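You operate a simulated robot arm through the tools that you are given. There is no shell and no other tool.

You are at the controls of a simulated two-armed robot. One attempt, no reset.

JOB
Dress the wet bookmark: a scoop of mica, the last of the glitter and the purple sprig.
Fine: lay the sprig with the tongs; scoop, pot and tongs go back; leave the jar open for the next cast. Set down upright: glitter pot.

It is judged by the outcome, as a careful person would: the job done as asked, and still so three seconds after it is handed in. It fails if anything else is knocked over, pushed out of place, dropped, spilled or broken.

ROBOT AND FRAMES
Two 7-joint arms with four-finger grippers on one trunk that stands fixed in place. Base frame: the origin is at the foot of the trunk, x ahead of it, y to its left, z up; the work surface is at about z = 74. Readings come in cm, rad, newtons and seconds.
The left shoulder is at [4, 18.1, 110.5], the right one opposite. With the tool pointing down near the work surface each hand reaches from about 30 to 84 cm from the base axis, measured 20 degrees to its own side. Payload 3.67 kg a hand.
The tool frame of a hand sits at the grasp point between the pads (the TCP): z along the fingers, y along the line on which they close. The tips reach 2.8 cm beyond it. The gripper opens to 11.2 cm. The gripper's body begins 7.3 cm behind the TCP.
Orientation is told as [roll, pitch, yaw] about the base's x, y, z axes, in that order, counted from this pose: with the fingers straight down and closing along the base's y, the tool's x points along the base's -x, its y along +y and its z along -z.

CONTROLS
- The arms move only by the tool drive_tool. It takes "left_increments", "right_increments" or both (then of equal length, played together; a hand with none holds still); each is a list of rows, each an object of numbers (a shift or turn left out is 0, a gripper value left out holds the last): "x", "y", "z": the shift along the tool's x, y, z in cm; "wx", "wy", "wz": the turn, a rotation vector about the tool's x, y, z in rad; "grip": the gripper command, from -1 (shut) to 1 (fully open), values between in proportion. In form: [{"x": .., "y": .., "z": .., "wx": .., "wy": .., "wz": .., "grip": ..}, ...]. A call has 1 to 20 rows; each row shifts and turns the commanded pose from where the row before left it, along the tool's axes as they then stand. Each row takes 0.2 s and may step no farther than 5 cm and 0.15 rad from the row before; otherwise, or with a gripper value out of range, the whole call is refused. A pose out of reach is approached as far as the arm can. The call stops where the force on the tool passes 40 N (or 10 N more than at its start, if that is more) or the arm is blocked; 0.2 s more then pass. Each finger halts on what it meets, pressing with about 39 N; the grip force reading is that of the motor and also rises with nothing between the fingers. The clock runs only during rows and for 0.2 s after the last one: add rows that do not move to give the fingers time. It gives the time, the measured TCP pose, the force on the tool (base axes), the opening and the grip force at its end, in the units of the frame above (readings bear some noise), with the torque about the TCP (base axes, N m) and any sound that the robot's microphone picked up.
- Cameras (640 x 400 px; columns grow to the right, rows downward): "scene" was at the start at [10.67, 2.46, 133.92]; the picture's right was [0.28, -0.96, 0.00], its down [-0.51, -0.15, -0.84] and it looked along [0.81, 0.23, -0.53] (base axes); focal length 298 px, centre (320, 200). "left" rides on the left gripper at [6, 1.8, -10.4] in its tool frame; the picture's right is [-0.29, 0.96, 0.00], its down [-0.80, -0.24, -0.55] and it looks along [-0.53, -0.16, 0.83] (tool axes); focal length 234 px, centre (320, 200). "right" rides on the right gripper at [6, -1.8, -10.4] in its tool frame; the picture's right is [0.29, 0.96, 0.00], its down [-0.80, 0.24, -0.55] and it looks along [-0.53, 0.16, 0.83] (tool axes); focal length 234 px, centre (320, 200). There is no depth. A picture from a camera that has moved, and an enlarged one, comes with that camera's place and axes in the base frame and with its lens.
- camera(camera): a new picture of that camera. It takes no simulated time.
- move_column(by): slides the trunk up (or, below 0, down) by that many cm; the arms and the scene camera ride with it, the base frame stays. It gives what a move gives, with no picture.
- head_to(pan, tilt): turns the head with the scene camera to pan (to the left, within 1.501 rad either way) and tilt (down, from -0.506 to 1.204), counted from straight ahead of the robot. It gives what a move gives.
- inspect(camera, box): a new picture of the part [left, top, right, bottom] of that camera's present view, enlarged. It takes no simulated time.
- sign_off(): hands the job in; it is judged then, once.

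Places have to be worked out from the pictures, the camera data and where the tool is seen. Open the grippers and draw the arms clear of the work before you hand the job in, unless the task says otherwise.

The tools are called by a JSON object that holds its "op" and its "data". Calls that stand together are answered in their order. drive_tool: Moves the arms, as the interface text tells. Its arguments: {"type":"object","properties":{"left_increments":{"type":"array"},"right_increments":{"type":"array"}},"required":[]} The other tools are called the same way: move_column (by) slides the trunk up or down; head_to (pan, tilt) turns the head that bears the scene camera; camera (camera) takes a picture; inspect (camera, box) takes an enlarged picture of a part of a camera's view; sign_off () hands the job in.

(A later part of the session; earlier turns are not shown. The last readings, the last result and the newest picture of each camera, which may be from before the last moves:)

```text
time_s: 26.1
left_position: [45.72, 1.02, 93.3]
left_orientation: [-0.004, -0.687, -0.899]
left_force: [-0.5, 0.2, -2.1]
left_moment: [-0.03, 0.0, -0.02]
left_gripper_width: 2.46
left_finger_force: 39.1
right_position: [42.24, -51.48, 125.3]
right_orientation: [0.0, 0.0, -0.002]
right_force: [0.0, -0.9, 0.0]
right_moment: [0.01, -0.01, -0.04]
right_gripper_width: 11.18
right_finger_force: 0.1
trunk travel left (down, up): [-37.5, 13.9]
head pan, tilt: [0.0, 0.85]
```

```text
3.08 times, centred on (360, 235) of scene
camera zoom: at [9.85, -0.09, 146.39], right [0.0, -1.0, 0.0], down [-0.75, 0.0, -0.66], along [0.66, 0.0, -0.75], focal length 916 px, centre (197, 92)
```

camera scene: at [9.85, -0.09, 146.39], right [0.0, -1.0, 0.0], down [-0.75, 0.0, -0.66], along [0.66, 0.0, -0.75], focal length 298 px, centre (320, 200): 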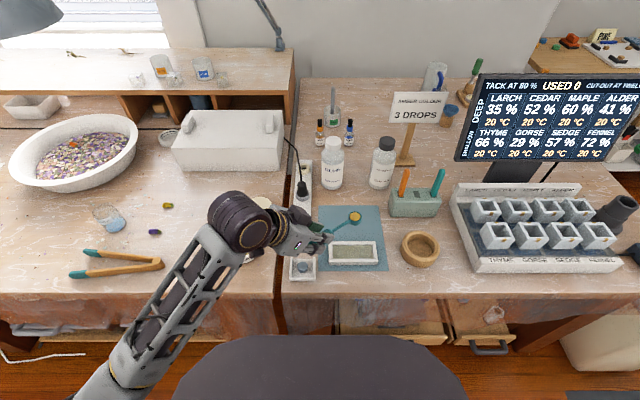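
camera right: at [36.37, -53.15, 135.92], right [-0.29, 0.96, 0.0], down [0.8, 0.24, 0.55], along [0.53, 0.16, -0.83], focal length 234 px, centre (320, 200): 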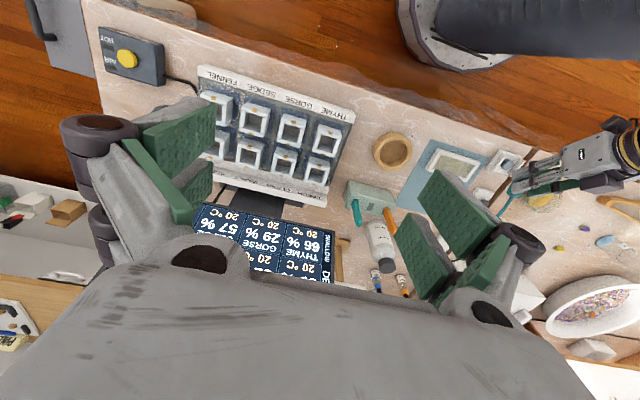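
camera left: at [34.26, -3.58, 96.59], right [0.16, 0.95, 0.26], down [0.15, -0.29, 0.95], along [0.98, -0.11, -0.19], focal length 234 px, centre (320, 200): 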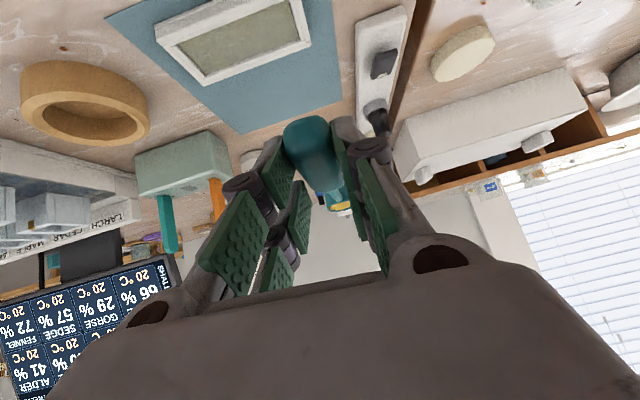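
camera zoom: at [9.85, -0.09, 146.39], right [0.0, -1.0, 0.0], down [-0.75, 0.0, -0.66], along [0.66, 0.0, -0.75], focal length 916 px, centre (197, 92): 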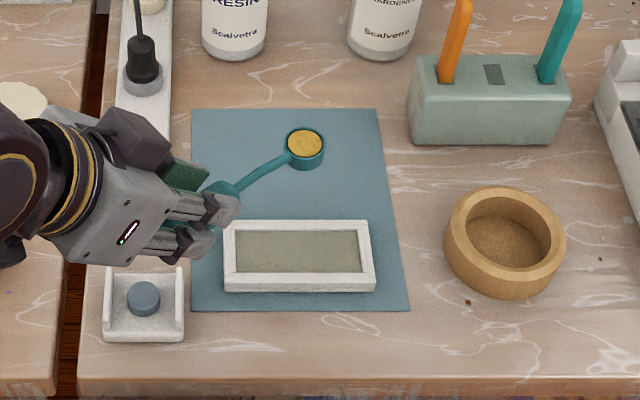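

The spoon is level with the mica intact, bowl at ≈(53, −8.2, 91); mould interior refined to x 50.8–55.6, y −4 to −15 (centre ≈(53.1, −9.4)). Lowering level to just above the mould.

{"op": "drive_tool", "data": {"left_increments": [{"x": 1.5, "y": -0.14, "z": 1.61, "wy": -0.006}, {"x": 1.5, "y": -0.14, "z": 1.61, "wy": -0.006}, {"x": 1.5, "y": -0.14, "z": 1.61}, {"x": 1.5, "y": -0.14, "z": 1.61}, {"x": 1.5, "y": -0.14, "z": 1.61}, {}]}}

{"op": "inspect", "data": {"camera": "scene", "box": [270, 190, 430, 300]}}

{"op": "camera", "data": {"camera": "left"}}

```text
time_s: 27.4
left_position: [45.11, 1.07, 82.41]
left_orientation: [-0.004, -0.698, -0.898]
left_force: [0.1, 0.2, -0.4]
left_moment: [0.02, -0.04, 0.0]
left_gripper_width: 2.46
left_finger_force: 38.9
right_position: [42.33, -51.5, 125.48]
right_orientation: [-0.001, 0.001, 0.0]
right_force: [0.9, 0.0, -0.2]
right_moment: [0.02, 0.01, 0.02]
right_gripper_width: 11.2
right_finger_force: 0.0
trunk travel left (down, up): [-37.5, 13.9]
head pan, tilt: [0.0, 0.85]
```

```text
3.64 times, centred on (350, 245) of scene
camera zoom: at [9.89, -0.06, 146.39], right [0.0, -1.0, 0.0], down [-0.75, 0.0, -0.66], along [0.66, 0.0, -0.75], focal length 1083 px, centre (211, 36)
```

zoom: 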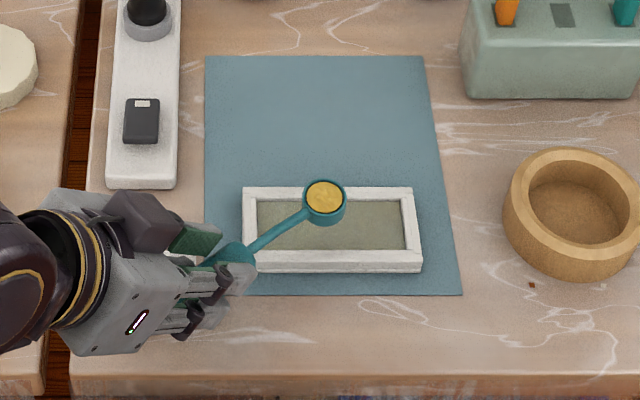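

```text
taken
camera left: at [39.55, 11.15, 86.37], right [0.89, 0.42, 0.18], down [-0.03, -0.35, 0.94], along [0.46, -0.84, -0.3], focal length 234 px, centre (320, 200)
```

left: 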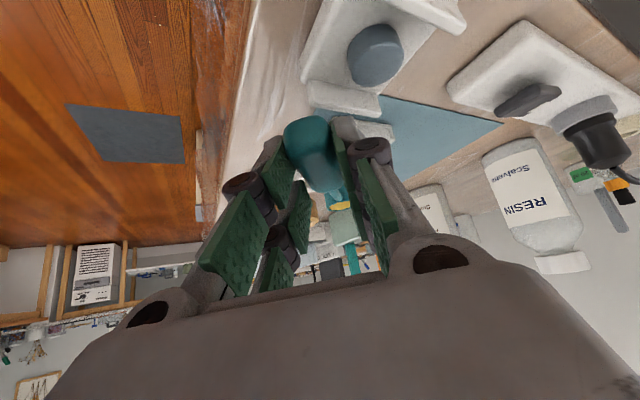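

Bowl is right over the mould interior. Pitching the bowl down about its front lip (kept over the mould centre), first stage.

{"op": "drive_tool", "data": {"left_increments": [{"x": -1.4, "z": -0.9, "wy": 0.1333}, {"x": -1.4, "z": -0.9, "wy": 0.1333}, {"x": -1.4, "z": -0.9, "wy": 0.1333}, {"x": -1.4, "z": -0.9, "wy": 0.1333}, {"x": -1.4, "z": -0.9, "wy": 0.1333}, {"x": -1.4, "z": -0.9, "wy": 0.1333}, {}]}}

{"op": "inspect", "data": {"camera": "scene", "box": [270, 190, 430, 300]}}

```text
time_s: 29.1
left_position: [48.38, -3.4, 90.2]
left_orientation: [-0.002, 0.102, -0.901]
left_force: [-0.6, 0.4, 0.4]
left_moment: [-0.02, -0.03, -0.01]
left_gripper_width: 2.49
left_finger_force: 38.9
right_position: [42.2, -51.54, 125.42]
right_orientation: [-0.001, 0.0, 0.0]
right_force: [0.1, -0.7, -0.1]
right_moment: [0.0, -0.04, 0.05]
right_gripper_width: 11.21
right_finger_force: 0.1
trunk travel left (down, up): [-37.5, 13.9]
head pan, tilt: [0.0, 0.85]
```

```text
3.64 times, centred on (350, 245) of scene
camera zoom: at [9.82, -0.01, 146.39], right [0.0, -1.0, 0.0], down [-0.75, 0.0, -0.66], along [0.66, 0.0, -0.75], focal length 1083 px, centre (211, 36)
```

zoom: 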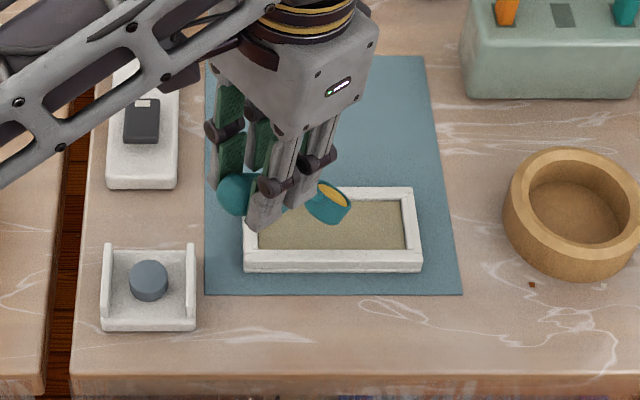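

Nothing spilled yet and the lip is over the interior. Now rolling about the scoop axis to pour, first 1.2 rad.

{"op": "drive_tool", "data": {"left_increments": [{"x": -0.07, "y": 0.167, "z": -0.01, "wx": 0.115, "wz": -0.0966}, {"x": -0.07, "y": 0.167, "z": -0.01, "wx": 0.115, "wz": -0.0966}, {"x": -0.07, "y": 0.167, "z": -0.01, "wx": 0.115, "wz": -0.0966}, {"x": -0.07, "y": 0.167, "z": -0.01, "wx": 0.115, "wz": -0.0966}, {"x": -0.12, "y": 0.274, "z": -0.065, "wx": 0.114, "wz": -0.0966}, {"x": -0.12, "y": 0.274, "z": -0.065, "wx": 0.114, "wz": -0.0966}, {"x": -0.12, "y": 0.274, "z": -0.065, "wx": 0.114, "wz": -0.0966}, {"x": -0.12, "y": 0.274, "z": -0.065, "wx": 0.114, "wz": -0.0966}, {}]}}

{"op": "camera", "data": {"camera": "scene"}}

{"op": "inspect", "data": {"camera": "scene", "box": [270, 190, 430, 300]}}

```text
time_s: 31.1
left_position: [50.02, -2.5, 89.62]
left_orientation: [-0.783, 0.4, -0.194]
left_force: [0.5, 0.0, -0.1]
left_moment: [-0.01, -0.01, 0.01]
left_gripper_width: 2.5
left_finger_force: 39.2
right_position: [42.21, -51.53, 125.41]
right_orientation: [0.001, 0.0, -0.001]
right_force: [-0.4, -0.2, -0.5]
right_moment: [0.0, 0.0, 0.03]
right_gripper_width: 11.2
right_finger_force: 0.1
trunk travel left (down, up): [-37.5, 13.9]
head pan, tilt: [0.0, 0.85]
```

```text
taken
camera scene: at [9.9, -0.08, 146.39], right [0.0, -1.0, 0.0], down [-0.75, 0.0, -0.66], along [0.66, 0.0, -0.75], focal length 298 px, centre (320, 200)
```

scene: 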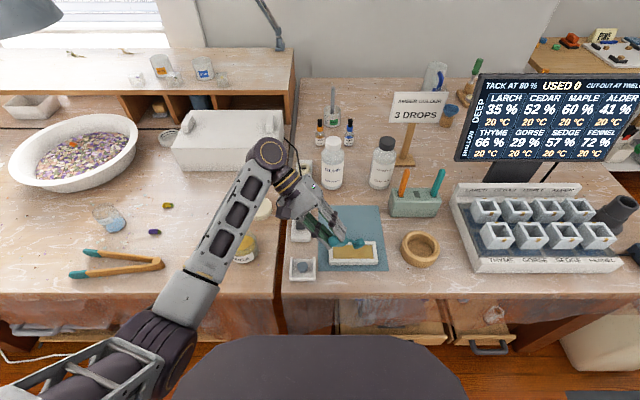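

```text
3.64 times, centred on (350, 245) of scene
camera zoom: at [9.9, -0.08, 146.39], right [0.0, -1.0, 0.0], down [-0.75, 0.0, -0.66], along [0.66, 0.0, -0.75], focal length 1083 px, centre (211, 36)
```

zoom: 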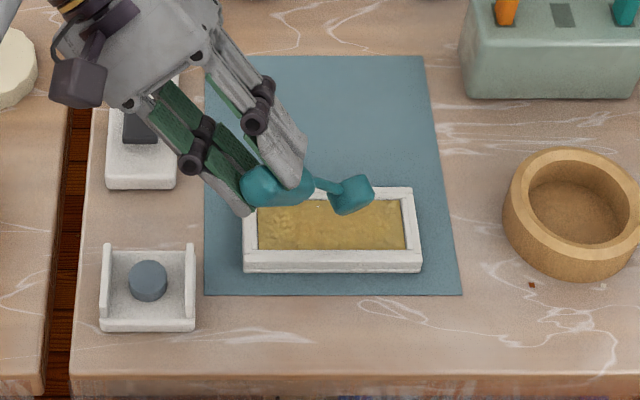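

The mica has landed across the whole bookmark. Rolling a little further to make sure the scoop is empty, then I'll look.

{"op": "drive_tool", "data": {"left_increments": [{"x": -0.1, "y": 0.334, "z": -0.111, "wx": 0.114, "wz": -0.0966}, {"x": -0.1, "y": 0.334, "z": -0.111, "wx": 0.114, "wz": -0.0966}, {"x": -0.1, "y": 0.334, "z": -0.111, "wx": 0.114, "wz": -0.0966}, {"x": -0.1, "y": 0.334, "z": -0.111, "wx": 0.114, "wz": -0.0966}, {}, {}]}}

{"op": "inspect", "data": {"camera": "scene", "box": [270, 190, 430, 300]}}

{"op": "inspect", "data": {"camera": "right", "box": [380, 120, 540, 230]}}

```text
time_s: 32.5
left_position: [49.96, -1.26, 88.94]
left_orientation: [-1.102, 0.71, 0.07]
left_force: [0.4, -0.1, -0.5]
left_moment: [-0.01, 0.01, 0.01]
left_gripper_width: 2.47
left_finger_force: 39.2
right_position: [42.37, -51.45, 125.41]
right_orientation: [0.001, 0.001, 0.001]
right_force: [-1.0, 0.3, 1.3]
right_moment: [-0.01, 0.01, -0.03]
right_gripper_width: 11.22
right_finger_force: 0.0
trunk travel left (down, up): [-37.5, 13.9]
head pan, tilt: [0.0, 0.85]
```

```text
3.64 times, centred on (350, 245) of scene
camera zoom: at [9.89, -0.05, 146.39], right [0.0, -1.0, 0.0], down [-0.75, 0.0, -0.66], along [0.66, 0.0, -0.75], focal length 1083 px, centre (211, 36)
```

zoom: 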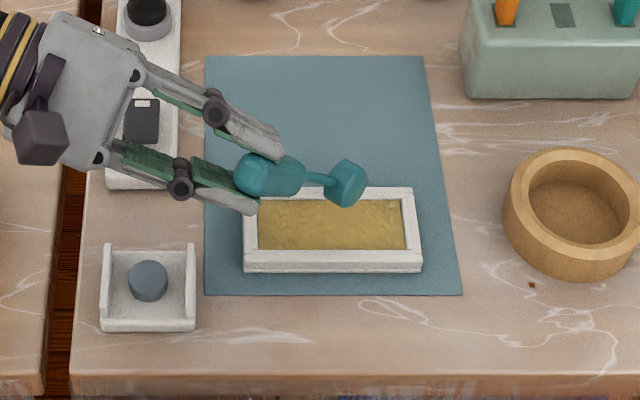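

```text
3.64 times, centred on (460, 175) of right
camera zoom: at [36.41, -53.15, 135.89], right [-0.29, 0.96, 0.0], down [0.8, 0.24, 0.55], along [0.53, 0.16, -0.83], focal length 852 px, centre (-189, 291)
```

zoom: 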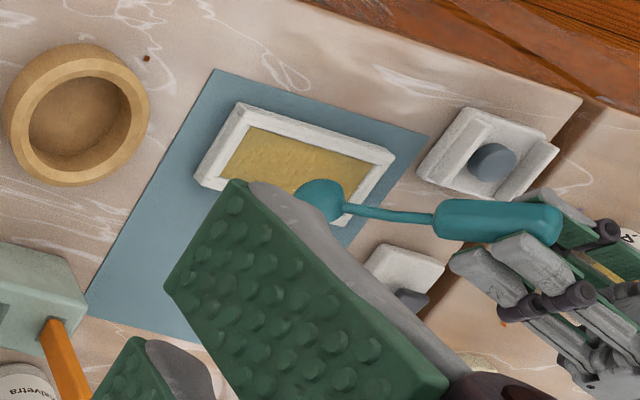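

Scoop is empty and the bookmark is evenly gold. Lifting away and rolling the scoop back upright.

{"op": "drive_tool", "data": {"left_increments": [{"x": 1.73, "y": -1.81, "z": -0.91}, {"x": 1.73, "y": -1.81, "z": -0.91}, {"x": 1.73, "y": -1.81, "z": -0.91}, {"wx": -0.115, "wz": 0.0966}, {"wx": -0.115, "wz": 0.0966}, {"wx": -0.115, "wz": 0.0966}, {"wx": -0.115, "wz": 0.0966}, {"wx": -0.114, "wz": 0.0966}, {"wx": -0.114, "wz": 0.0966}, {"wx": -0.114, "wz": 0.0966}, {"wx": -0.114, "wz": 0.0966}, {"wx": -0.114, "wz": 0.0966}, {"wx": -0.114, "wz": 0.0966}, {"wx": -0.114, "wz": 0.0966}, {"wx": -0.114, "wz": 0.0966}, {}]}}

{"op": "inspect", "data": {"camera": "scene", "box": [220, 150, 430, 300]}}

```text
time_s: 35.9
left_position: [49.99, -1.31, 96.76]
left_orientation: [-0.005, 0.103, -0.905]
left_force: [-0.6, 0.1, -0.7]
left_moment: [0.0, 0.04, 0.01]
left_gripper_width: 2.52
left_finger_force: 38.7
right_position: [42.37, -51.51, 125.35]
right_orientation: [0.001, 0.0, -0.001]
right_force: [0.0, -0.5, -0.2]
right_moment: [0.01, -0.01, 0.03]
right_gripper_width: 11.19
right_finger_force: 0.0
trunk travel left (down, up): [-37.5, 13.9]
head pan, tilt: [0.0, 0.85]
```

```text
2.67 times, centred on (325, 225) of scene
camera zoom: at [9.92, -0.03, 146.39], right [0.0, -1.0, 0.0], down [-0.75, 0.0, -0.66], along [0.66, 0.0, -0.75], focal length 794 px, centre (307, 133)
```

zoom: 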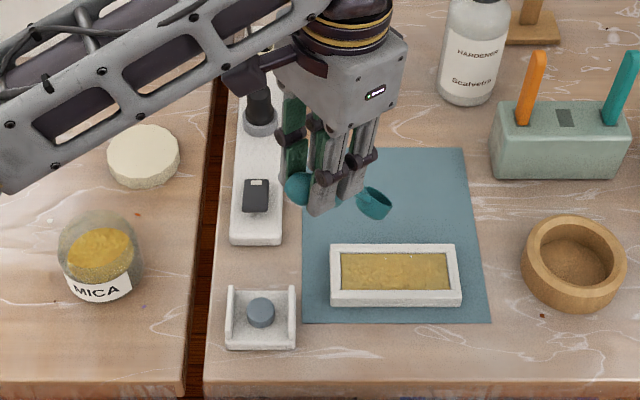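

Everything is tidy: mould gold, jar open. Carrying the empty scoop back: level it, travel left at height, and yaw to its original heading.

{"op": "drive_tool", "data": {"left_increments": [{"wy": -0.134}, {"wy": -0.134}, {"wy": -0.134}, {"wy": -0.134}, {"wy": -0.134}, {"wy": -0.134}, {"x": 1.744, "y": 3.256, "z": -1.467}, {"x": 1.744, "y": 3.256, "z": -1.467}, {"x": 1.744, "y": 3.256, "z": -1.467}, {"x": 1.744, "y": 3.256, "z": -1.467}, {"x": 1.744, "y": 3.256, "z": -1.467}, {"x": 1.744, "y": 3.256, "z": -1.467}, {"x": 1.744, "y": 3.256, "z": -1.467}, {"x": 1.744, "y": 3.256, "z": -1.467}, {"x": 1.744, "y": 3.256, "z": -1.467}, {}]}}

{"op": "drive_tool", "data": {"left_increments": [{"wx": -0.0833, "wz": -0.099}, {"wx": -0.0833, "wz": -0.099}, {"wx": -0.0833, "wz": -0.099}, {"wx": -0.0833, "wz": -0.099}, {"wx": -0.0833, "wz": -0.099}, {"wx": -0.0833, "wz": -0.099}, {"wx": -0.0833, "wz": -0.099}, {}]}}

{"op": "head_to", "data": {"pan": 0.4, "tilt": 0.85}}

{"op": "camera", "data": {"camera": "scene"}}

```text
time_s: 39.2
left_position: [60.32, 32.91, 96.71]
left_orientation: [-0.005, -0.701, -0.897]
left_force: [0.3, -0.4, 0.0]
left_moment: [-0.01, 0.01, -0.01]
left_gripper_width: 2.51
left_finger_force: 38.6
right_position: [42.3, -51.6, 125.41]
right_orientation: [0.0, 0.0, 0.0]
right_force: [0.1, -1.2, 0.4]
right_moment: [0.02, -0.02, 0.02]
right_gripper_width: 11.2
right_finger_force: 0.0
trunk travel left (down, up): [-37.5, 13.9]
head pan, tilt: [0.0, 0.85]
```

```text
time_s: 41.0
left_position: [60.23, 32.93, 96.85]
left_orientation: [-0.004, -0.698, 0.007]
left_force: [-1.0, 0.7, 0.1]
left_moment: [0.0, 0.03, -0.02]
left_gripper_width: 2.48
left_finger_force: 39.3
right_position: [42.32, -51.43, 125.37]
right_orientation: [-0.001, 0.0, 0.0]
right_force: [0.0, 0.5, -1.1]
right_moment: [-0.02, -0.03, -0.03]
right_gripper_width: 11.19
right_finger_force: 0.0
trunk travel left (down, up): [-37.5, 13.9]
head pan, tilt: [0.0, 0.85]
```

```text
time_s: 41.9
left_position: [60.25, 32.98, 96.72]
left_orientation: [-0.005, -0.696, 0.005]
left_force: [1.2, -0.5, -0.3]
left_moment: [-0.01, -0.01, 0.0]
left_gripper_width: 2.47
left_finger_force: 38.9
right_position: [42.26, -51.61, 125.38]
right_orientation: [0.0, -0.001, 0.0]
right_force: [-0.4, 0.1, -0.6]
right_moment: [-0.01, 0.04, 0.03]
right_gripper_width: 11.2
right_finger_force: 0.1
trunk travel left (down, up): [-37.5, 13.9]
head pan, tilt: [0.4, 0.85]
```

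```text
taken
camera scene: at [9.28, 2.98, 146.39], right [0.39, -0.92, 0.0], down [-0.69, -0.29, -0.66], along [0.61, 0.26, -0.75], focal length 298 px, centre (320, 200)
```

scene: 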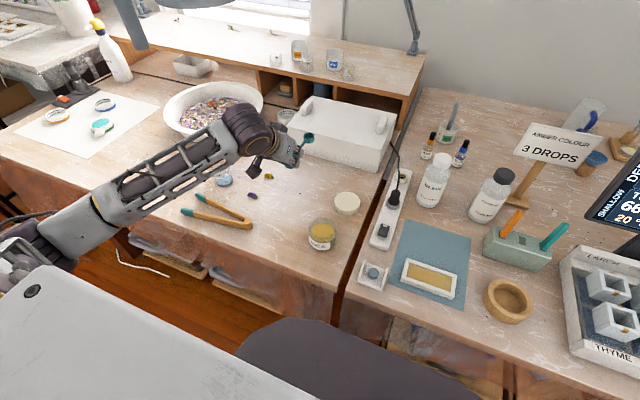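

Now straight above the scoop's original spot with the same heading. Lowering vertically to just above the table.

{"op": "drive_tool", "data": {"left_increments": [{"x": 2.28, "z": 2.71}, {"x": 2.28, "z": 2.71}, {"x": 2.28, "z": 2.71}, {"x": 2.28, "z": 2.71}, {"x": 2.15, "z": 2.55}, {}]}}

{"op": "inspect", "data": {"camera": "scene", "box": [180, 130, 360, 260]}}

{"op": "camera", "data": {"camera": "left"}}

```text
time_s: 43.3
left_position: [60.24, 33.04, 78.93]
left_orientation: [-0.005, -0.696, 0.006]
left_force: [-0.2, -1.1, -0.9]
left_moment: [0.01, 0.04, -0.03]
left_gripper_width: 2.48
left_finger_force: 38.8
right_position: [42.23, -51.41, 125.36]
right_orientation: [0.0, 0.0, 0.001]
right_force: [-0.4, 0.3, 0.4]
right_moment: [0.0, 0.0, 0.03]
right_gripper_width: 11.2
right_finger_force: 0.1
trunk travel left (down, up): [-37.5, 13.9]
head pan, tilt: [0.4, 0.85]
```

```text
3.08 times, centred on (270, 195) of scene
camera zoom: at [9.26, 2.99, 146.4], right [0.39, -0.92, 0.0], down [-0.69, -0.29, -0.66], along [0.61, 0.26, -0.75], focal length 916 px, centre (474, 215)
```

zoom: 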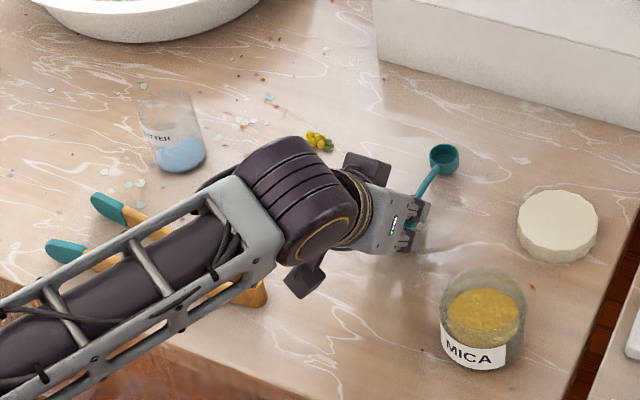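

```text
taken
camera left: at [49.01, 34.96, 82.99], right [0.22, 0.96, 0.18], down [0.26, -0.24, 0.94], along [0.94, -0.16, -0.3], focal length 234 px, centre (320, 200)
```

left: 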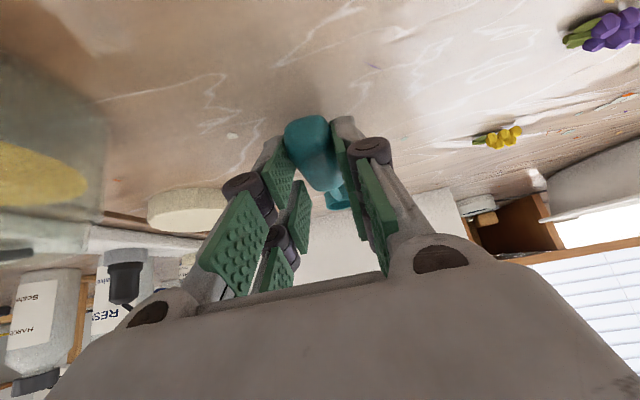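

Small steps down until light contact.

{"op": "drive_tool", "data": {"left_increments": [{"x": 0.161, "z": 0.191}, {"x": 0.161, "z": 0.191}, {"x": 0.161, "z": 0.191}, {"x": 0.13, "z": 0.15}, {}]}}

```text
time_s: 44.5
left_position: [60.21, 33.05, 78.29]
left_orientation: [-0.005, -0.697, 0.005]
left_force: [0.0, -0.3, -0.5]
left_moment: [-0.03, 0.03, 0.0]
left_gripper_width: 2.5
left_finger_force: 38.9
right_position: [42.27, -51.48, 125.34]
right_orientation: [0.0, 0.001, 0.0]
right_force: [0.4, -0.2, -0.6]
right_moment: [0.0, 0.02, 0.0]
right_gripper_width: 11.19
right_finger_force: 0.1
trunk travel left (down, up): [-37.5, 13.9]
head pan, tilt: [0.4, 0.85]
```

No contact yet at z 78.3; continuing in finer steps.

{"op": "drive_tool", "data": {"left_increments": [{"x": 0.129, "z": 0.153}, {"x": 0.129, "z": 0.153}, {}]}}

```text
time_s: 45.3
left_position: [60.19, 32.99, 77.96]
left_orientation: [-0.006, -0.699, 0.005]
left_force: [0.6, -0.6, 2.4]
left_moment: [0.0, -0.43, 0.02]
left_gripper_width: 2.52
left_finger_force: 39.4
right_position: [42.17, -51.5, 125.46]
right_orientation: [0.0, 0.0, -0.002]
right_force: [-0.2, -0.2, 0.4]
right_moment: [-0.01, -0.01, -0.02]
right_gripper_width: 11.22
right_finger_force: 0.2
trunk travel left (down, up): [-37.5, 13.9]
head pan, tilt: [0.4, 0.85]
```

Bowl bottom has touched. One more hair down, then open slowly.

{"op": "drive_tool", "data": {"left_increments": [{"x": 0.09, "z": 0.11}, {"grip": -0.5}, {"grip": -0.3}, {"grip": -0.1}, {"grip": 0.1}, {}, {}]}}

{"op": "camera", "data": {"camera": "left"}}

{"op": "inspect", "data": {"camera": "scene", "box": [180, 130, 360, 260]}}

```text
time_s: 46.9
left_position: [60.31, 32.95, 77.78]
left_orientation: [-0.005, -0.697, 0.005]
left_force: [-0.4, 0.1, 0.5]
left_moment: [0.01, 0.01, 0.0]
left_gripper_width: 6.16
left_finger_force: 0.0
right_position: [42.21, -51.59, 125.39]
right_orientation: [0.001, 0.0, 0.001]
right_force: [0.0, 0.3, -0.2]
right_moment: [-0.02, 0.0, -0.02]
right_gripper_width: 11.2
right_finger_force: 0.0
trunk travel left (down, up): [-37.5, 13.9]
head pan, tilt: [0.4, 0.85]
```

```text
taken
camera left: at [49.04, 34.8, 81.81], right [0.22, 0.96, 0.18], down [0.26, -0.24, 0.94], along [0.94, -0.16, -0.3], focal length 234 px, centre (320, 200)
```

left: 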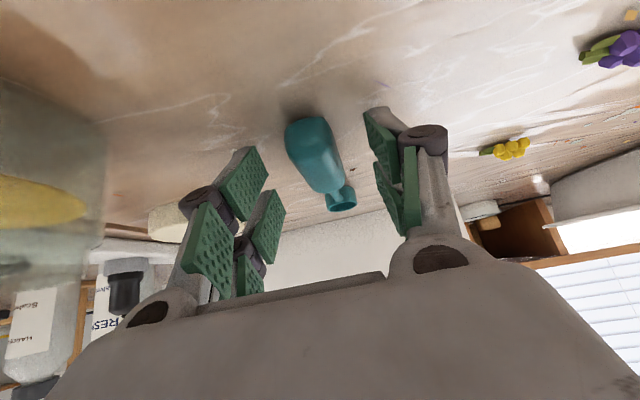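

```text
3.08 times, centred on (270, 195) of scene
camera zoom: at [9.28, 2.99, 146.39], right [0.39, -0.92, 0.0], down [-0.69, -0.29, -0.66], along [0.61, 0.26, -0.75], focal length 916 px, centre (474, 215)
```

zoom: 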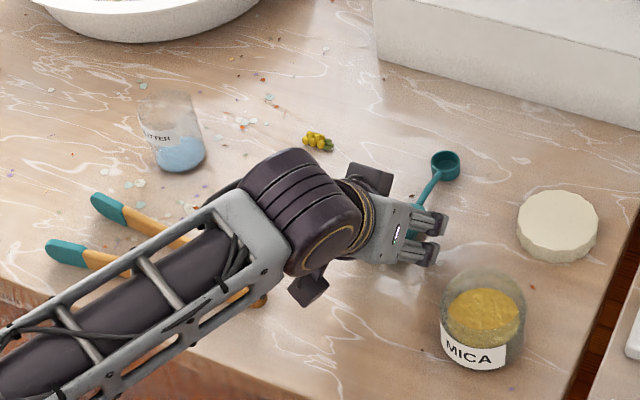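

Scoop is back where it was. Retreating backwards-up along the fingers, rising, then yawing +0.4 and leaning 0.8 in preparation for the glitter pot (at ≈(63.1, 61.1), ~5.9 cm wide, rim z≈81).

{"op": "drive_tool", "data": {"left_increments": [{"z": -2}, {"z": -4}, {"z": -4}, {"z": -4}, {"x": -2.6, "z": -3.06}, {"x": -2.6, "z": -3.06, "grip": 1}, {"wy": -0.1}, {"wx": -0.0955, "wz": -0.0929}, {"wx": -0.0955, "wz": -0.0929}, {"wx": -0.0955, "wz": -0.0929}, {}]}}

{"op": "camera", "data": {"camera": "scene"}}

{"op": "camera", "data": {"camera": "left"}}

```text
time_s: 49.3
left_position: [51.46, 32.98, 96.4]
left_orientation: [-0.004, -0.795, 0.407]
left_force: [-0.5, -0.1, -0.6]
left_moment: [0.01, 0.02, 0.03]
left_gripper_width: 11.19
left_finger_force: 0.0
right_position: [42.26, -51.43, 125.4]
right_orientation: [0.0, -0.001, 0.002]
right_force: [-0.9, 0.7, 0.5]
right_moment: [0.01, 0.02, -0.01]
right_gripper_width: 11.18
right_finger_force: 0.1
trunk travel left (down, up): [-37.5, 13.9]
head pan, tilt: [0.4, 0.85]
```

```text
taken
camera scene: at [9.28, 3.03, 146.39], right [0.39, -0.92, 0.0], down [-0.69, -0.29, -0.66], along [0.61, 0.26, -0.75], focal length 298 px, centre (320, 200)
```

scene: 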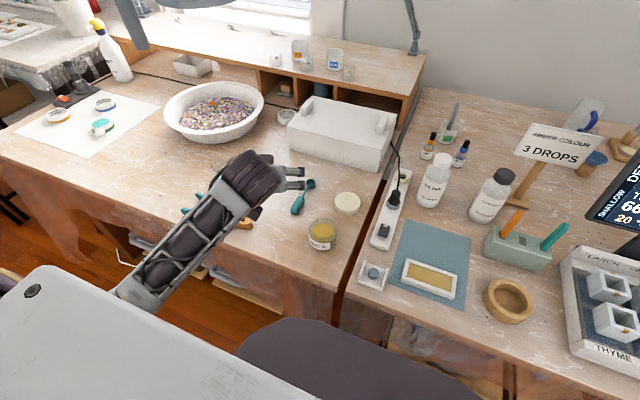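

```text
taken
camera left: at [40.07, 30.14, 99.33], right [-0.19, 0.96, 0.2], down [0.24, -0.15, 0.96], along [0.95, 0.23, -0.2], focal length 234 px, centre (320, 200)
```

left: 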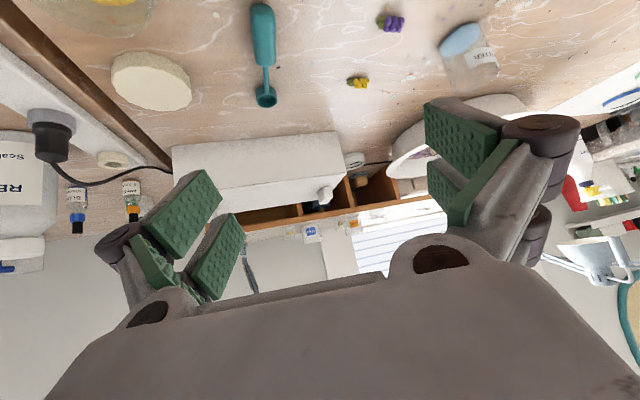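

Moving over to the pot's approach line, staying high.

{"op": "drive_tool", "data": {"left_increments": [{"x": -0.78, "y": 3.05, "z": 2.114}, {"x": -0.78, "y": 3.05, "z": 2.114}, {"x": -0.78, "y": 3.05, "z": 2.114}, {"x": -0.78, "y": 3.05, "z": 2.114}, {"x": -0.78, "y": 3.05, "z": 2.114}, {"x": -0.78, "y": 3.05, "z": 2.114}, {"x": -0.78, "y": 3.05, "z": 2.114}, {}]}}

{"op": "camera", "data": {"camera": "left"}}

{"op": "head_to", "data": {"pan": 0.75, "tilt": 0.8}}

{"op": "camera", "data": {"camera": "scene"}}

```text
time_s: 51.1
left_position: [56.09, 58.29, 89.89]
left_orientation: [-0.003, -0.796, 0.405]
left_force: [-0.8, 0.5, 1.5]
left_moment: [0.0, 0.03, -0.01]
left_gripper_width: 11.24
left_finger_force: 0.0
right_position: [42.27, -51.53, 125.44]
right_orientation: [0.0, 0.0, -0.001]
right_force: [-0.5, 0.0, -0.2]
right_moment: [0.03, -0.01, -0.06]
right_gripper_width: 11.18
right_finger_force: 0.1
trunk travel left (down, up): [-37.5, 13.9]
head pan, tilt: [0.4, 0.85]
```

```text
taken
camera left: at [44.75, 55.44, 92.82], right [-0.19, 0.96, 0.2], down [0.24, -0.16, 0.96], along [0.95, 0.23, -0.2], focal length 234 px, centre (320, 200)
```

left: 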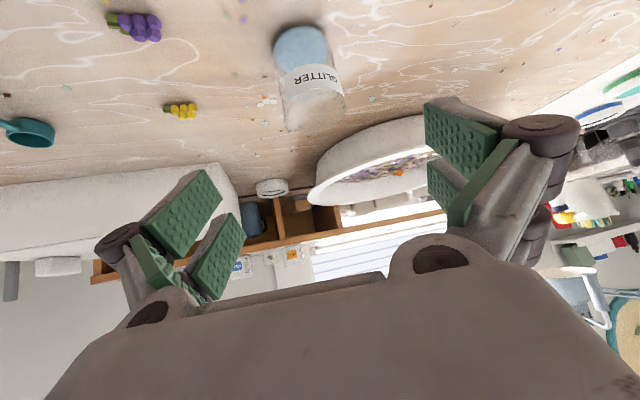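

```text
time_s: 52.0
left_position: [56.09, 58.28, 89.83]
left_orientation: [-0.003, -0.795, 0.405]
left_force: [0.0, 0.3, -0.1]
left_moment: [0.01, -0.01, 0.0]
left_gripper_width: 11.22
left_finger_force: 0.0
right_position: [42.34, -51.43, 125.4]
right_orientation: [-0.001, -0.002, -0.001]
right_force: [-0.7, -0.7, 0.1]
right_moment: [-0.01, -0.02, -0.02]
right_gripper_width: 11.18
right_finger_force: 0.0
trunk travel left (down, up): [-37.5, 13.9]
head pan, tilt: [0.75, 0.799]
```

```text
taken
camera scene: at [7.98, 5.47, 146.79], right [0.68, -0.73, 0.0], down [-0.52, -0.49, -0.7], along [0.51, 0.47, -0.72], focal length 298 px, centre (320, 200)
```

scene: 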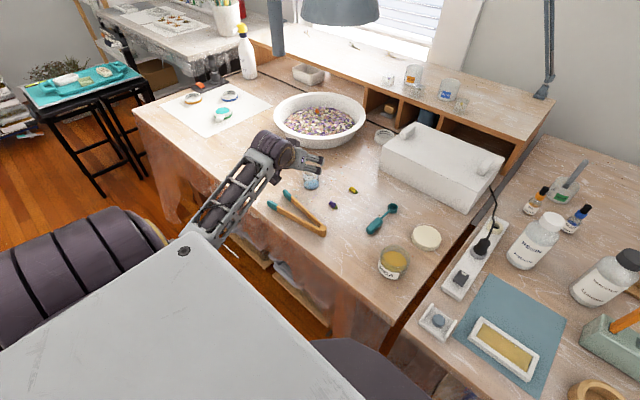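

Pot axis from the wrist camera ≈(62.6, 61.2). Moving onto the approach line and partway in.

{"op": "drive_tool", "data": {"left_increments": [{"x": 1.8, "z": 1.5}, {"x": 1.76, "z": 1.5}, {"z": 2.5}, {"z": 2.5}, {}]}}

{"op": "camera", "data": {"camera": "left"}}

{"op": "inspect", "data": {"camera": "scene", "box": [220, 130, 380, 250]}}

```text
time_s: 53.1
left_position: [59.15, 59.42, 81.75]
left_orientation: [-0.003, -0.795, 0.404]
left_force: [-0.8, 0.5, 0.1]
left_moment: [-0.02, 0.03, 0.0]
left_gripper_width: 11.2
left_finger_force: 0.1
right_position: [42.24, -51.53, 125.34]
right_orientation: [0.002, 0.0, 0.001]
right_force: [-1.8, 0.1, -0.1]
right_moment: [-0.02, -0.03, -0.02]
right_gripper_width: 11.2
right_finger_force: 0.0
trunk travel left (down, up): [-37.5, 13.9]
head pan, tilt: [0.75, 0.799]
```

```text
taken
camera left: at [47.73, 56.69, 84.59], right [-0.19, 0.96, 0.2], down [0.24, -0.16, 0.96], along [0.95, 0.23, -0.2], focal length 234 px, centre (320, 200)
```

left: 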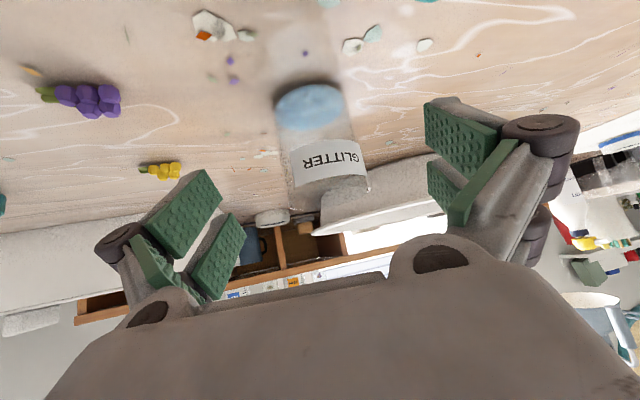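

```text
3.33 times, centred on (300, 190) of scene
camera zoom: at [7.91, 5.44, 146.8], right [0.68, -0.73, 0.0], down [-0.52, -0.49, -0.7], along [0.51, 0.48, -0.72], focal length 993 px, centre (387, 233)
```

zoom: 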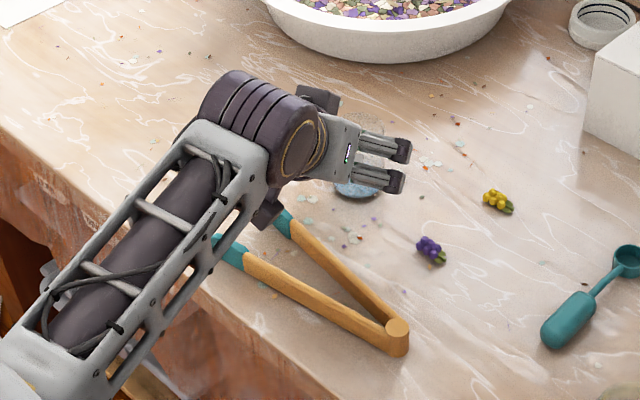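

Pot is centred between the fingers. Moving in the final 5 cm and closing gently.

{"op": "drive_tool", "data": {"left_increments": [{"x": 0.1, "y": 0.1, "z": 1.8}, {"x": 0.1, "y": 0.09, "z": 1.8}, {"x": 0.11, "z": 1.74}, {}]}}

{"op": "camera", "data": {"camera": "left"}}

{"op": "inspect", "data": {"camera": "scene", "box": [220, 130, 380, 250]}}

```text
time_s: 54.1
left_position: [62.48, 61.0, 77.79]
left_orientation: [-0.003, -0.797, 0.406]
left_force: [-0.3, -0.4, -0.1]
left_moment: [0.04, 0.03, 0.02]
left_gripper_width: 11.19
left_finger_force: 0.1
right_position: [42.24, -51.59, 125.33]
right_orientation: [-0.001, 0.001, 0.001]
right_force: [-0.5, 0.8, -0.2]
right_moment: [0.01, -0.03, 0.03]
right_gripper_width: 11.18
right_finger_force: 0.1
trunk travel left (down, up): [-37.5, 13.9]
head pan, tilt: [0.75, 0.799]
```

```text
taken
camera left: at [51.08, 58.23, 80.73], right [-0.19, 0.96, 0.2], down [0.24, -0.16, 0.96], along [0.95, 0.23, -0.2], focal length 234 px, centre (320, 200)
```

left: 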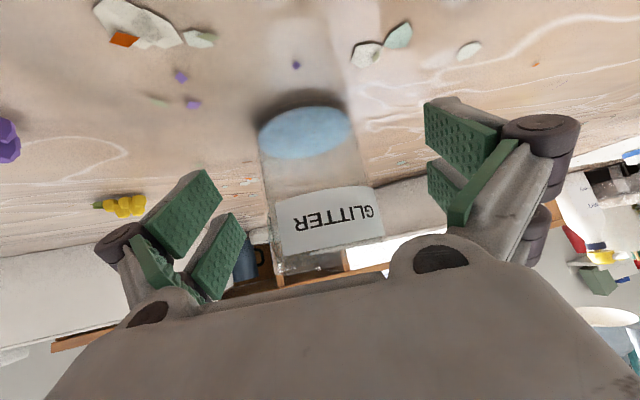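

```text
3.33 times, centred on (300, 190) of scene
camera zoom: at [7.93, 5.45, 146.8], right [0.68, -0.73, 0.0], down [-0.52, -0.49, -0.7], along [0.51, 0.48, -0.72], focal length 993 px, centre (387, 233)
```

zoom: 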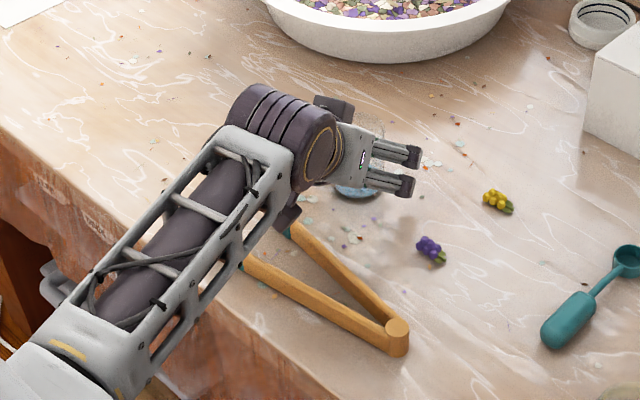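

Well centred. Closing slowly on the pot.

{"op": "drive_tool", "data": {"left_increments": [{"grip": 0.6}, {"grip": 0.3}, {"grip": 0.1}, {"grip": 0.0}, {"grip": -0.1}, {}, {}]}}

```text
time_s: 55.8
left_position: [62.47, 61.06, 77.91]
left_orientation: [-0.002, -0.795, 0.404]
left_force: [0.0, -0.6, 1.0]
left_moment: [0.02, 0.0, 0.0]
left_gripper_width: 5.4
left_finger_force: 39.0
right_position: [42.34, -51.54, 125.33]
right_orientation: [0.001, 0.0, 0.0]
right_force: [0.5, -0.2, 0.4]
right_moment: [0.02, -0.01, -0.01]
right_gripper_width: 11.19
right_finger_force: 0.1
trunk travel left (down, up): [-37.5, 13.9]
head pan, tilt: [0.75, 0.799]
```

Pot gripped at 5.4 cm. Lifting straight up.

{"op": "drive_tool", "data": {"left_increments": [{"x": -0.7, "z": -0.7, "grip": -0.3}, {"x": -1.4, "z": -1.4}, {"x": -2.1, "z": -2.1}, {"x": -2.1, "z": -2.1}, {"x": -2.1, "z": -2.1}, {}]}}

{"op": "camera", "data": {"camera": "left"}}

{"op": "inspect", "data": {"camera": "scene", "box": [220, 110, 380, 230]}}

```text
time_s: 57.1
left_position: [62.06, 60.78, 89.62]
left_orientation: [-0.006, -0.796, 0.404]
left_force: [0.5, -1.4, -0.8]
left_moment: [0.01, 0.0, 0.0]
left_gripper_width: 5.3
left_finger_force: 38.4
right_position: [42.25, -51.47, 125.39]
right_orientation: [0.0, 0.001, -0.001]
right_force: [0.5, -0.8, -0.4]
right_moment: [0.02, -0.01, 0.01]
right_gripper_width: 11.19
right_finger_force: 0.0
trunk travel left (down, up): [-37.5, 13.9]
head pan, tilt: [0.75, 0.799]
```

```text
taken
camera left: at [50.78, 58.03, 92.47], right [-0.19, 0.96, 0.2], down [0.24, -0.15, 0.96], along [0.95, 0.23, -0.2], focal length 234 px, centre (320, 200)
```

left: 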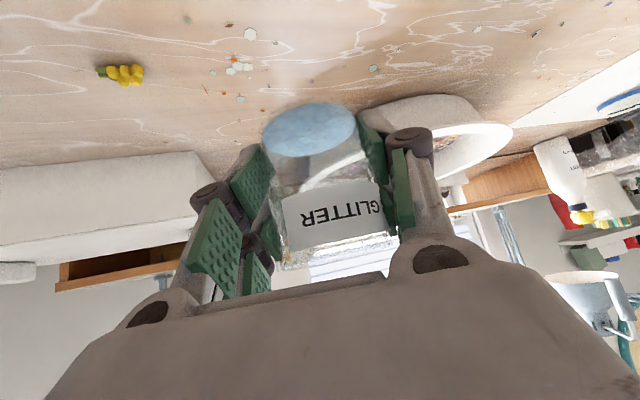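

```text
3.33 times, centred on (300, 170) of scene
camera zoom: at [8.0, 5.48, 146.79], right [0.68, -0.73, 0.0], down [-0.52, -0.49, -0.7], along [0.51, 0.48, -0.72], focal length 993 px, centre (387, 300)
```

zoom: 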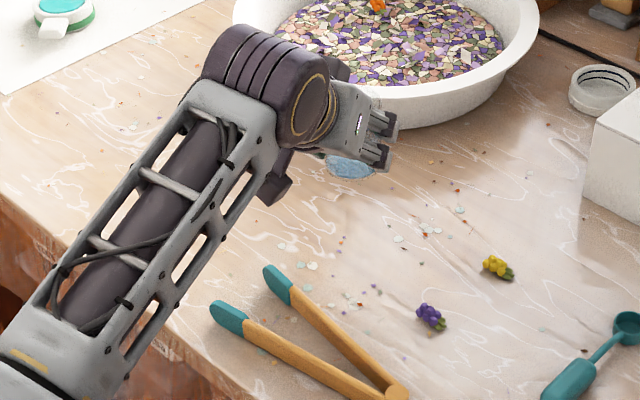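

Pot is securely lifted. Raising it, yawing to the pouring heading, and carrying it upright across at z≈95.

{"op": "drive_tool", "data": {"left_increments": [{"x": -1.8, "z": -1.75}, {"x": -1.8, "z": -1.75}, {"wx": 0.1004, "wz": 0.0976}, {"wx": 0.1004, "wz": 0.0976}, {"wx": 0.1004, "wz": 0.0976}, {"wx": 0.1004, "wz": 0.0976}, {"wx": 0.1004, "wz": 0.0976}, {"wx": 0.1004, "wz": 0.0976}, {"wx": 0.1004, "wz": 0.0976}, {"wx": 0.1004, "wz": 0.0976}, {"wx": 0.1004, "wz": 0.0976}, {"wx": 0.1004, "wz": 0.0976}, {}]}}

{"op": "camera", "data": {"camera": "scene"}}

```text
time_s: 60.0
left_position: [62.28, 61.24, 94.74]
left_orientation: [-0.004, -0.802, -0.995]
left_force: [-0.5, -0.9, -0.6]
left_moment: [0.03, 0.01, 0.01]
left_gripper_width: 5.27
left_finger_force: 39.4
right_position: [42.09, -51.5, 125.51]
right_orientation: [0.001, 0.0, 0.0]
right_force: [0.8, -0.9, 0.0]
right_moment: [-0.02, -0.01, 0.02]
right_gripper_width: 11.21
right_finger_force: 0.1
trunk travel left (down, up): [-37.5, 13.9]
head pan, tilt: [0.75, 0.799]
```

```text
taken
camera scene: at [7.92, 5.48, 146.8], right [0.68, -0.73, 0.0], down [-0.52, -0.49, -0.7], along [0.51, 0.48, -0.72], focal length 298 px, centre (320, 200)
```

scene: 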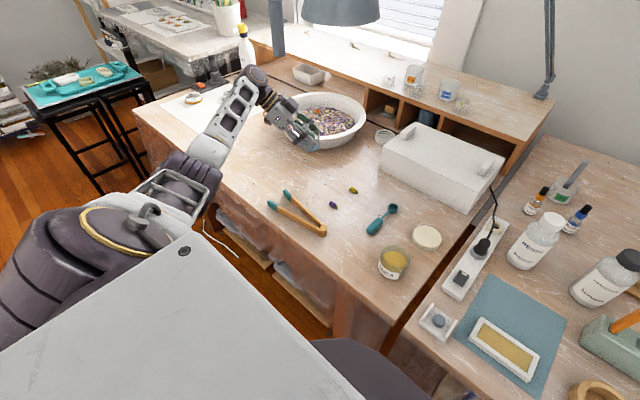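

Pot upright at the new heading. Travelling to above the mould.

{"op": "drive_tool", "data": {"left_increments": [{"x": -1, "y": -1.3, "z": 1.03}, {"x": -1.98, "y": -2.59, "z": 2.04}, {"x": -1.98, "y": -2.59, "z": 2.04}, {"x": -1.98, "y": -2.59, "z": 2.04}, {"x": -1.98, "y": -2.59, "z": 2.04}, {"x": -1.98, "y": -2.59, "z": 2.04}, {"x": -1.98, "y": -2.59, "z": 2.04}, {"x": -1.98, "y": -2.59, "z": 2.04}, {"x": -1.98, "y": -2.59, "z": 2.04}, {"x": -1.98, "y": -2.59, "z": 2.04}, {"x": -1.98, "y": -2.59, "z": 2.04}, {"x": -1.98, "y": -2.59, "z": 2.04}, {"x": -1.98, "y": -2.59, "z": 2.04}, {"x": -1.98, "y": -2.59, "z": 2.04}, {"x": -1.98, "y": -2.59, "z": 2.04}, {"x": -1.98, "y": -2.59, "z": 2.04}, {"x": -1.98, "y": -2.59, "z": 2.04}, {"x": -1.98, "y": -2.59, "z": 2.04}, {"x": -1, "y": -1.3, "z": 1.03}, {}]}}

{"op": "head_to", "data": {"pan": 0.0, "tilt": 0.85}}

{"op": "camera", "data": {"camera": "scene"}}

```text
time_s: 64.2
left_position: [50.92, -7.28, 95.02]
left_orientation: [-0.007, -0.8, -0.993]
left_force: [-0.4, 0.5, -0.5]
left_moment: [0.03, 0.01, 0.02]
left_gripper_width: 5.27
left_finger_force: 39.1
right_position: [42.32, -51.54, 125.43]
right_orientation: [-0.002, 0.0, 0.0]
right_force: [0.5, -0.3, -0.3]
right_moment: [-0.02, 0.04, 0.01]
right_gripper_width: 11.21
right_finger_force: 0.1
trunk travel left (down, up): [-37.5, 13.9]
head pan, tilt: [0.75, 0.799]
```

```text
time_s: 65.2
left_position: [50.86, -7.03, 94.96]
left_orientation: [-0.006, -0.801, -0.996]
left_force: [0.3, -0.7, -0.3]
left_moment: [-0.02, 0.0, -0.01]
left_gripper_width: 5.3
left_finger_force: 39.1
right_position: [42.28, -51.57, 125.41]
right_orientation: [0.0, 0.0, 0.0]
right_force: [0.0, 0.0, 0.2]
right_moment: [-0.02, 0.0, -0.05]
right_gripper_width: 11.2
right_finger_force: 0.1
trunk travel left (down, up): [-37.5, 13.9]
head pan, tilt: [0.0, 0.85]
```

```text
taken
camera scene: at [9.9, -0.04, 146.39], right [0.0, -1.0, 0.0], down [-0.75, 0.0, -0.66], along [0.66, 0.0, -0.75], focal length 298 px, centre (320, 200)
```

scene: 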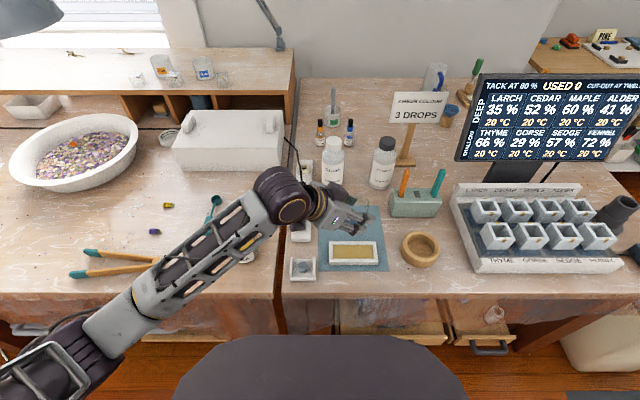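

Pot is above the mould, upright. Pitching forward 0.8 rad and rolling 0.8 rad in place, still high (pot tilt ≈60°, not pouring yet).

{"op": "drive_tool", "data": {"left_increments": [{"wy": 0.1333}, {"wy": 0.1333}, {"wy": 0.1333}, {"wy": 0.1333}, {"wy": 0.1333}, {"wy": 0.1333}, {"wx": 0.0929, "wz": -0.0956}, {"wx": 0.0929, "wz": -0.0956}, {"wx": 0.0929, "wz": -0.0956}, {"wx": 0.0929, "wz": -0.0956}, {"wx": 0.0929, "wz": -0.0956}, {"wx": 0.0929, "wz": -0.0956}, {}]}}

{"op": "inspect", "data": {"camera": "scene", "box": [240, 150, 440, 300]}}

{"op": "camera", "data": {"camera": "left"}}

```text
time_s: 68.0
left_position: [50.75, -7.36, 95.15]
left_orientation: [-0.536, 0.153, -0.45]
left_force: [-0.1, 0.4, -0.7]
left_moment: [-0.01, 0.02, -0.01]
left_gripper_width: 5.27
left_finger_force: 38.8
right_position: [42.24, -51.49, 125.3]
right_orientation: [0.001, -0.001, 0.0]
right_force: [0.5, -0.2, -0.6]
right_moment: [0.03, 0.04, -0.03]
right_gripper_width: 11.21
right_finger_force: 0.0
trunk travel left (down, up): [-37.5, 13.9]
head pan, tilt: [0.0, 0.85]
```

```text
2.67 times, centred on (340, 225) of scene
camera zoom: at [9.89, -0.07, 146.39], right [0.0, -1.0, 0.0], down [-0.75, 0.0, -0.66], along [0.66, 0.0, -0.75], focal length 794 px, centre (267, 133)
```

zoom: 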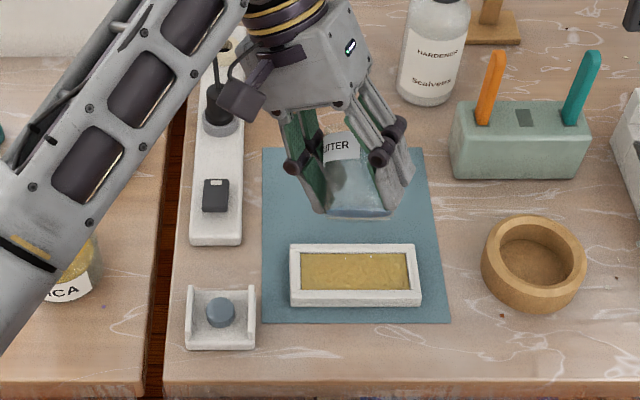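

```text
taken
camera left: at [49.71, 0.98, 103.83], right [0.55, 0.65, -0.53], down [0.83, -0.31, 0.47], along [0.14, -0.69, -0.71], focal length 234 px, centre (320, 200)
```

left: 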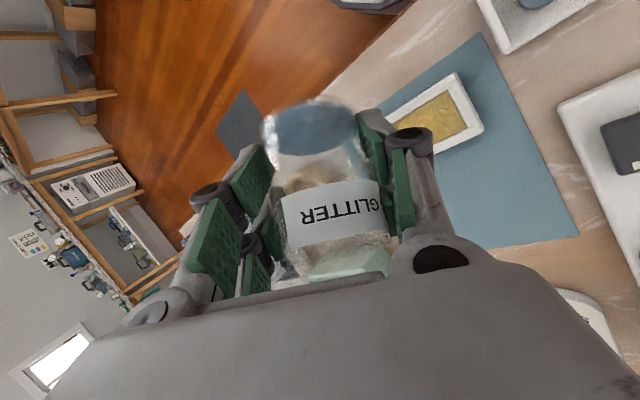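

Still intact, tilt ≈60°. Lowering to just above the mould with the lip over its centre.

{"op": "drive_tool", "data": {"left_increments": [{"x": -0.42, "y": 0.91, "z": 3.16}, {"x": -0.42, "y": 0.91, "z": 3.16}, {"x": -0.42, "y": 0.91, "z": 3.16}, {"x": -0.42, "y": 0.92, "z": 3.15}, {}]}}

{"op": "inspect", "data": {"camera": "scene", "box": [240, 150, 440, 300]}}

{"op": "camera", "data": {"camera": "left"}}

{"op": "inspect", "data": {"camera": "right", "box": [340, 110, 540, 240]}}

```text
time_s: 69.2
left_position: [49.01, -9.83, 82.26]
left_orientation: [-0.533, 0.152, -0.451]
left_force: [0.1, 0.1, -0.9]
left_moment: [-0.03, -0.03, -0.02]
left_gripper_width: 5.28
left_finger_force: 38.3
right_position: [42.31, -51.51, 125.44]
right_orientation: [0.0, 0.0, 0.001]
right_force: [-0.8, -0.7, -0.4]
right_moment: [-0.02, 0.01, -0.02]
right_gripper_width: 11.23
right_finger_force: 0.1
trunk travel left (down, up): [-37.5, 13.9]
head pan, tilt: [0.0, 0.85]
```

```text
2.67 times, centred on (340, 225) of scene
camera zoom: at [9.89, -0.05, 146.39], right [0.0, -1.0, 0.0], down [-0.75, 0.0, -0.66], along [0.66, 0.0, -0.75], focal length 794 px, centre (267, 133)
```

zoom: 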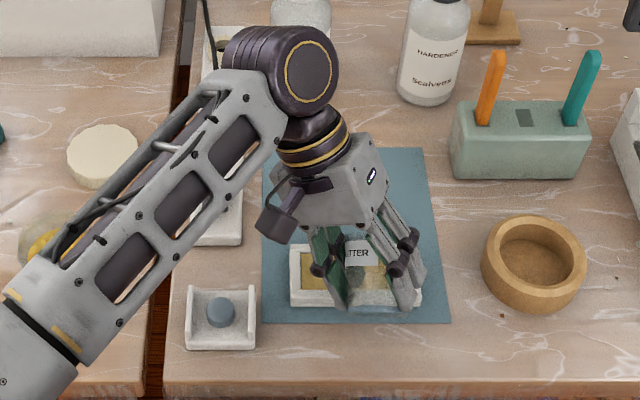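

```text
taken
camera left: at [47.79, -1.67, 90.93], right [0.55, 0.65, -0.53], down [0.82, -0.31, 0.47], along [0.14, -0.69, -0.71], focal length 234 px, centre (320, 200)
```

left: 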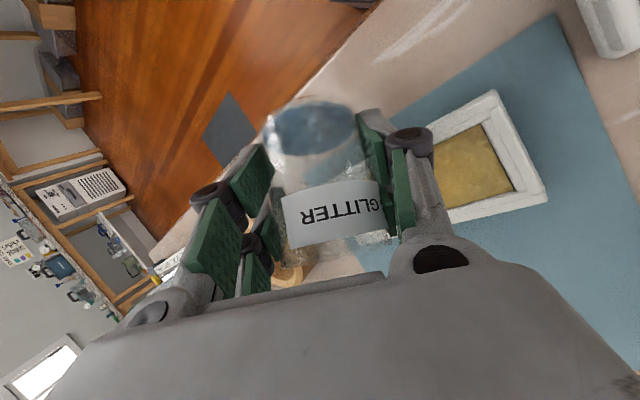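

```text
3.08 times, centred on (440, 175) of right
camera zoom: at [36.41, -53.16, 135.88], right [-0.29, 0.96, 0.0], down [0.8, 0.24, 0.55], along [0.53, 0.16, -0.83], focal length 720 px, centre (-49, 277)
```

zoom: 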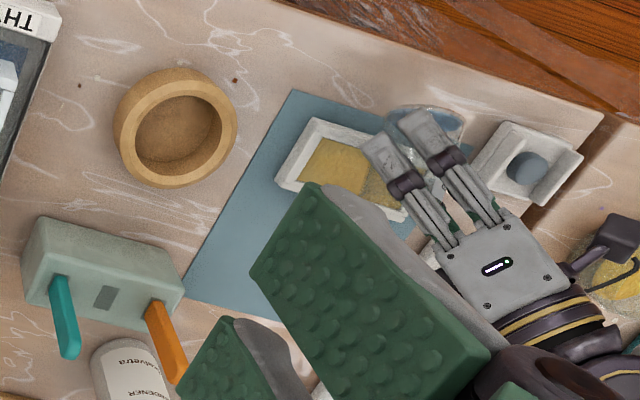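

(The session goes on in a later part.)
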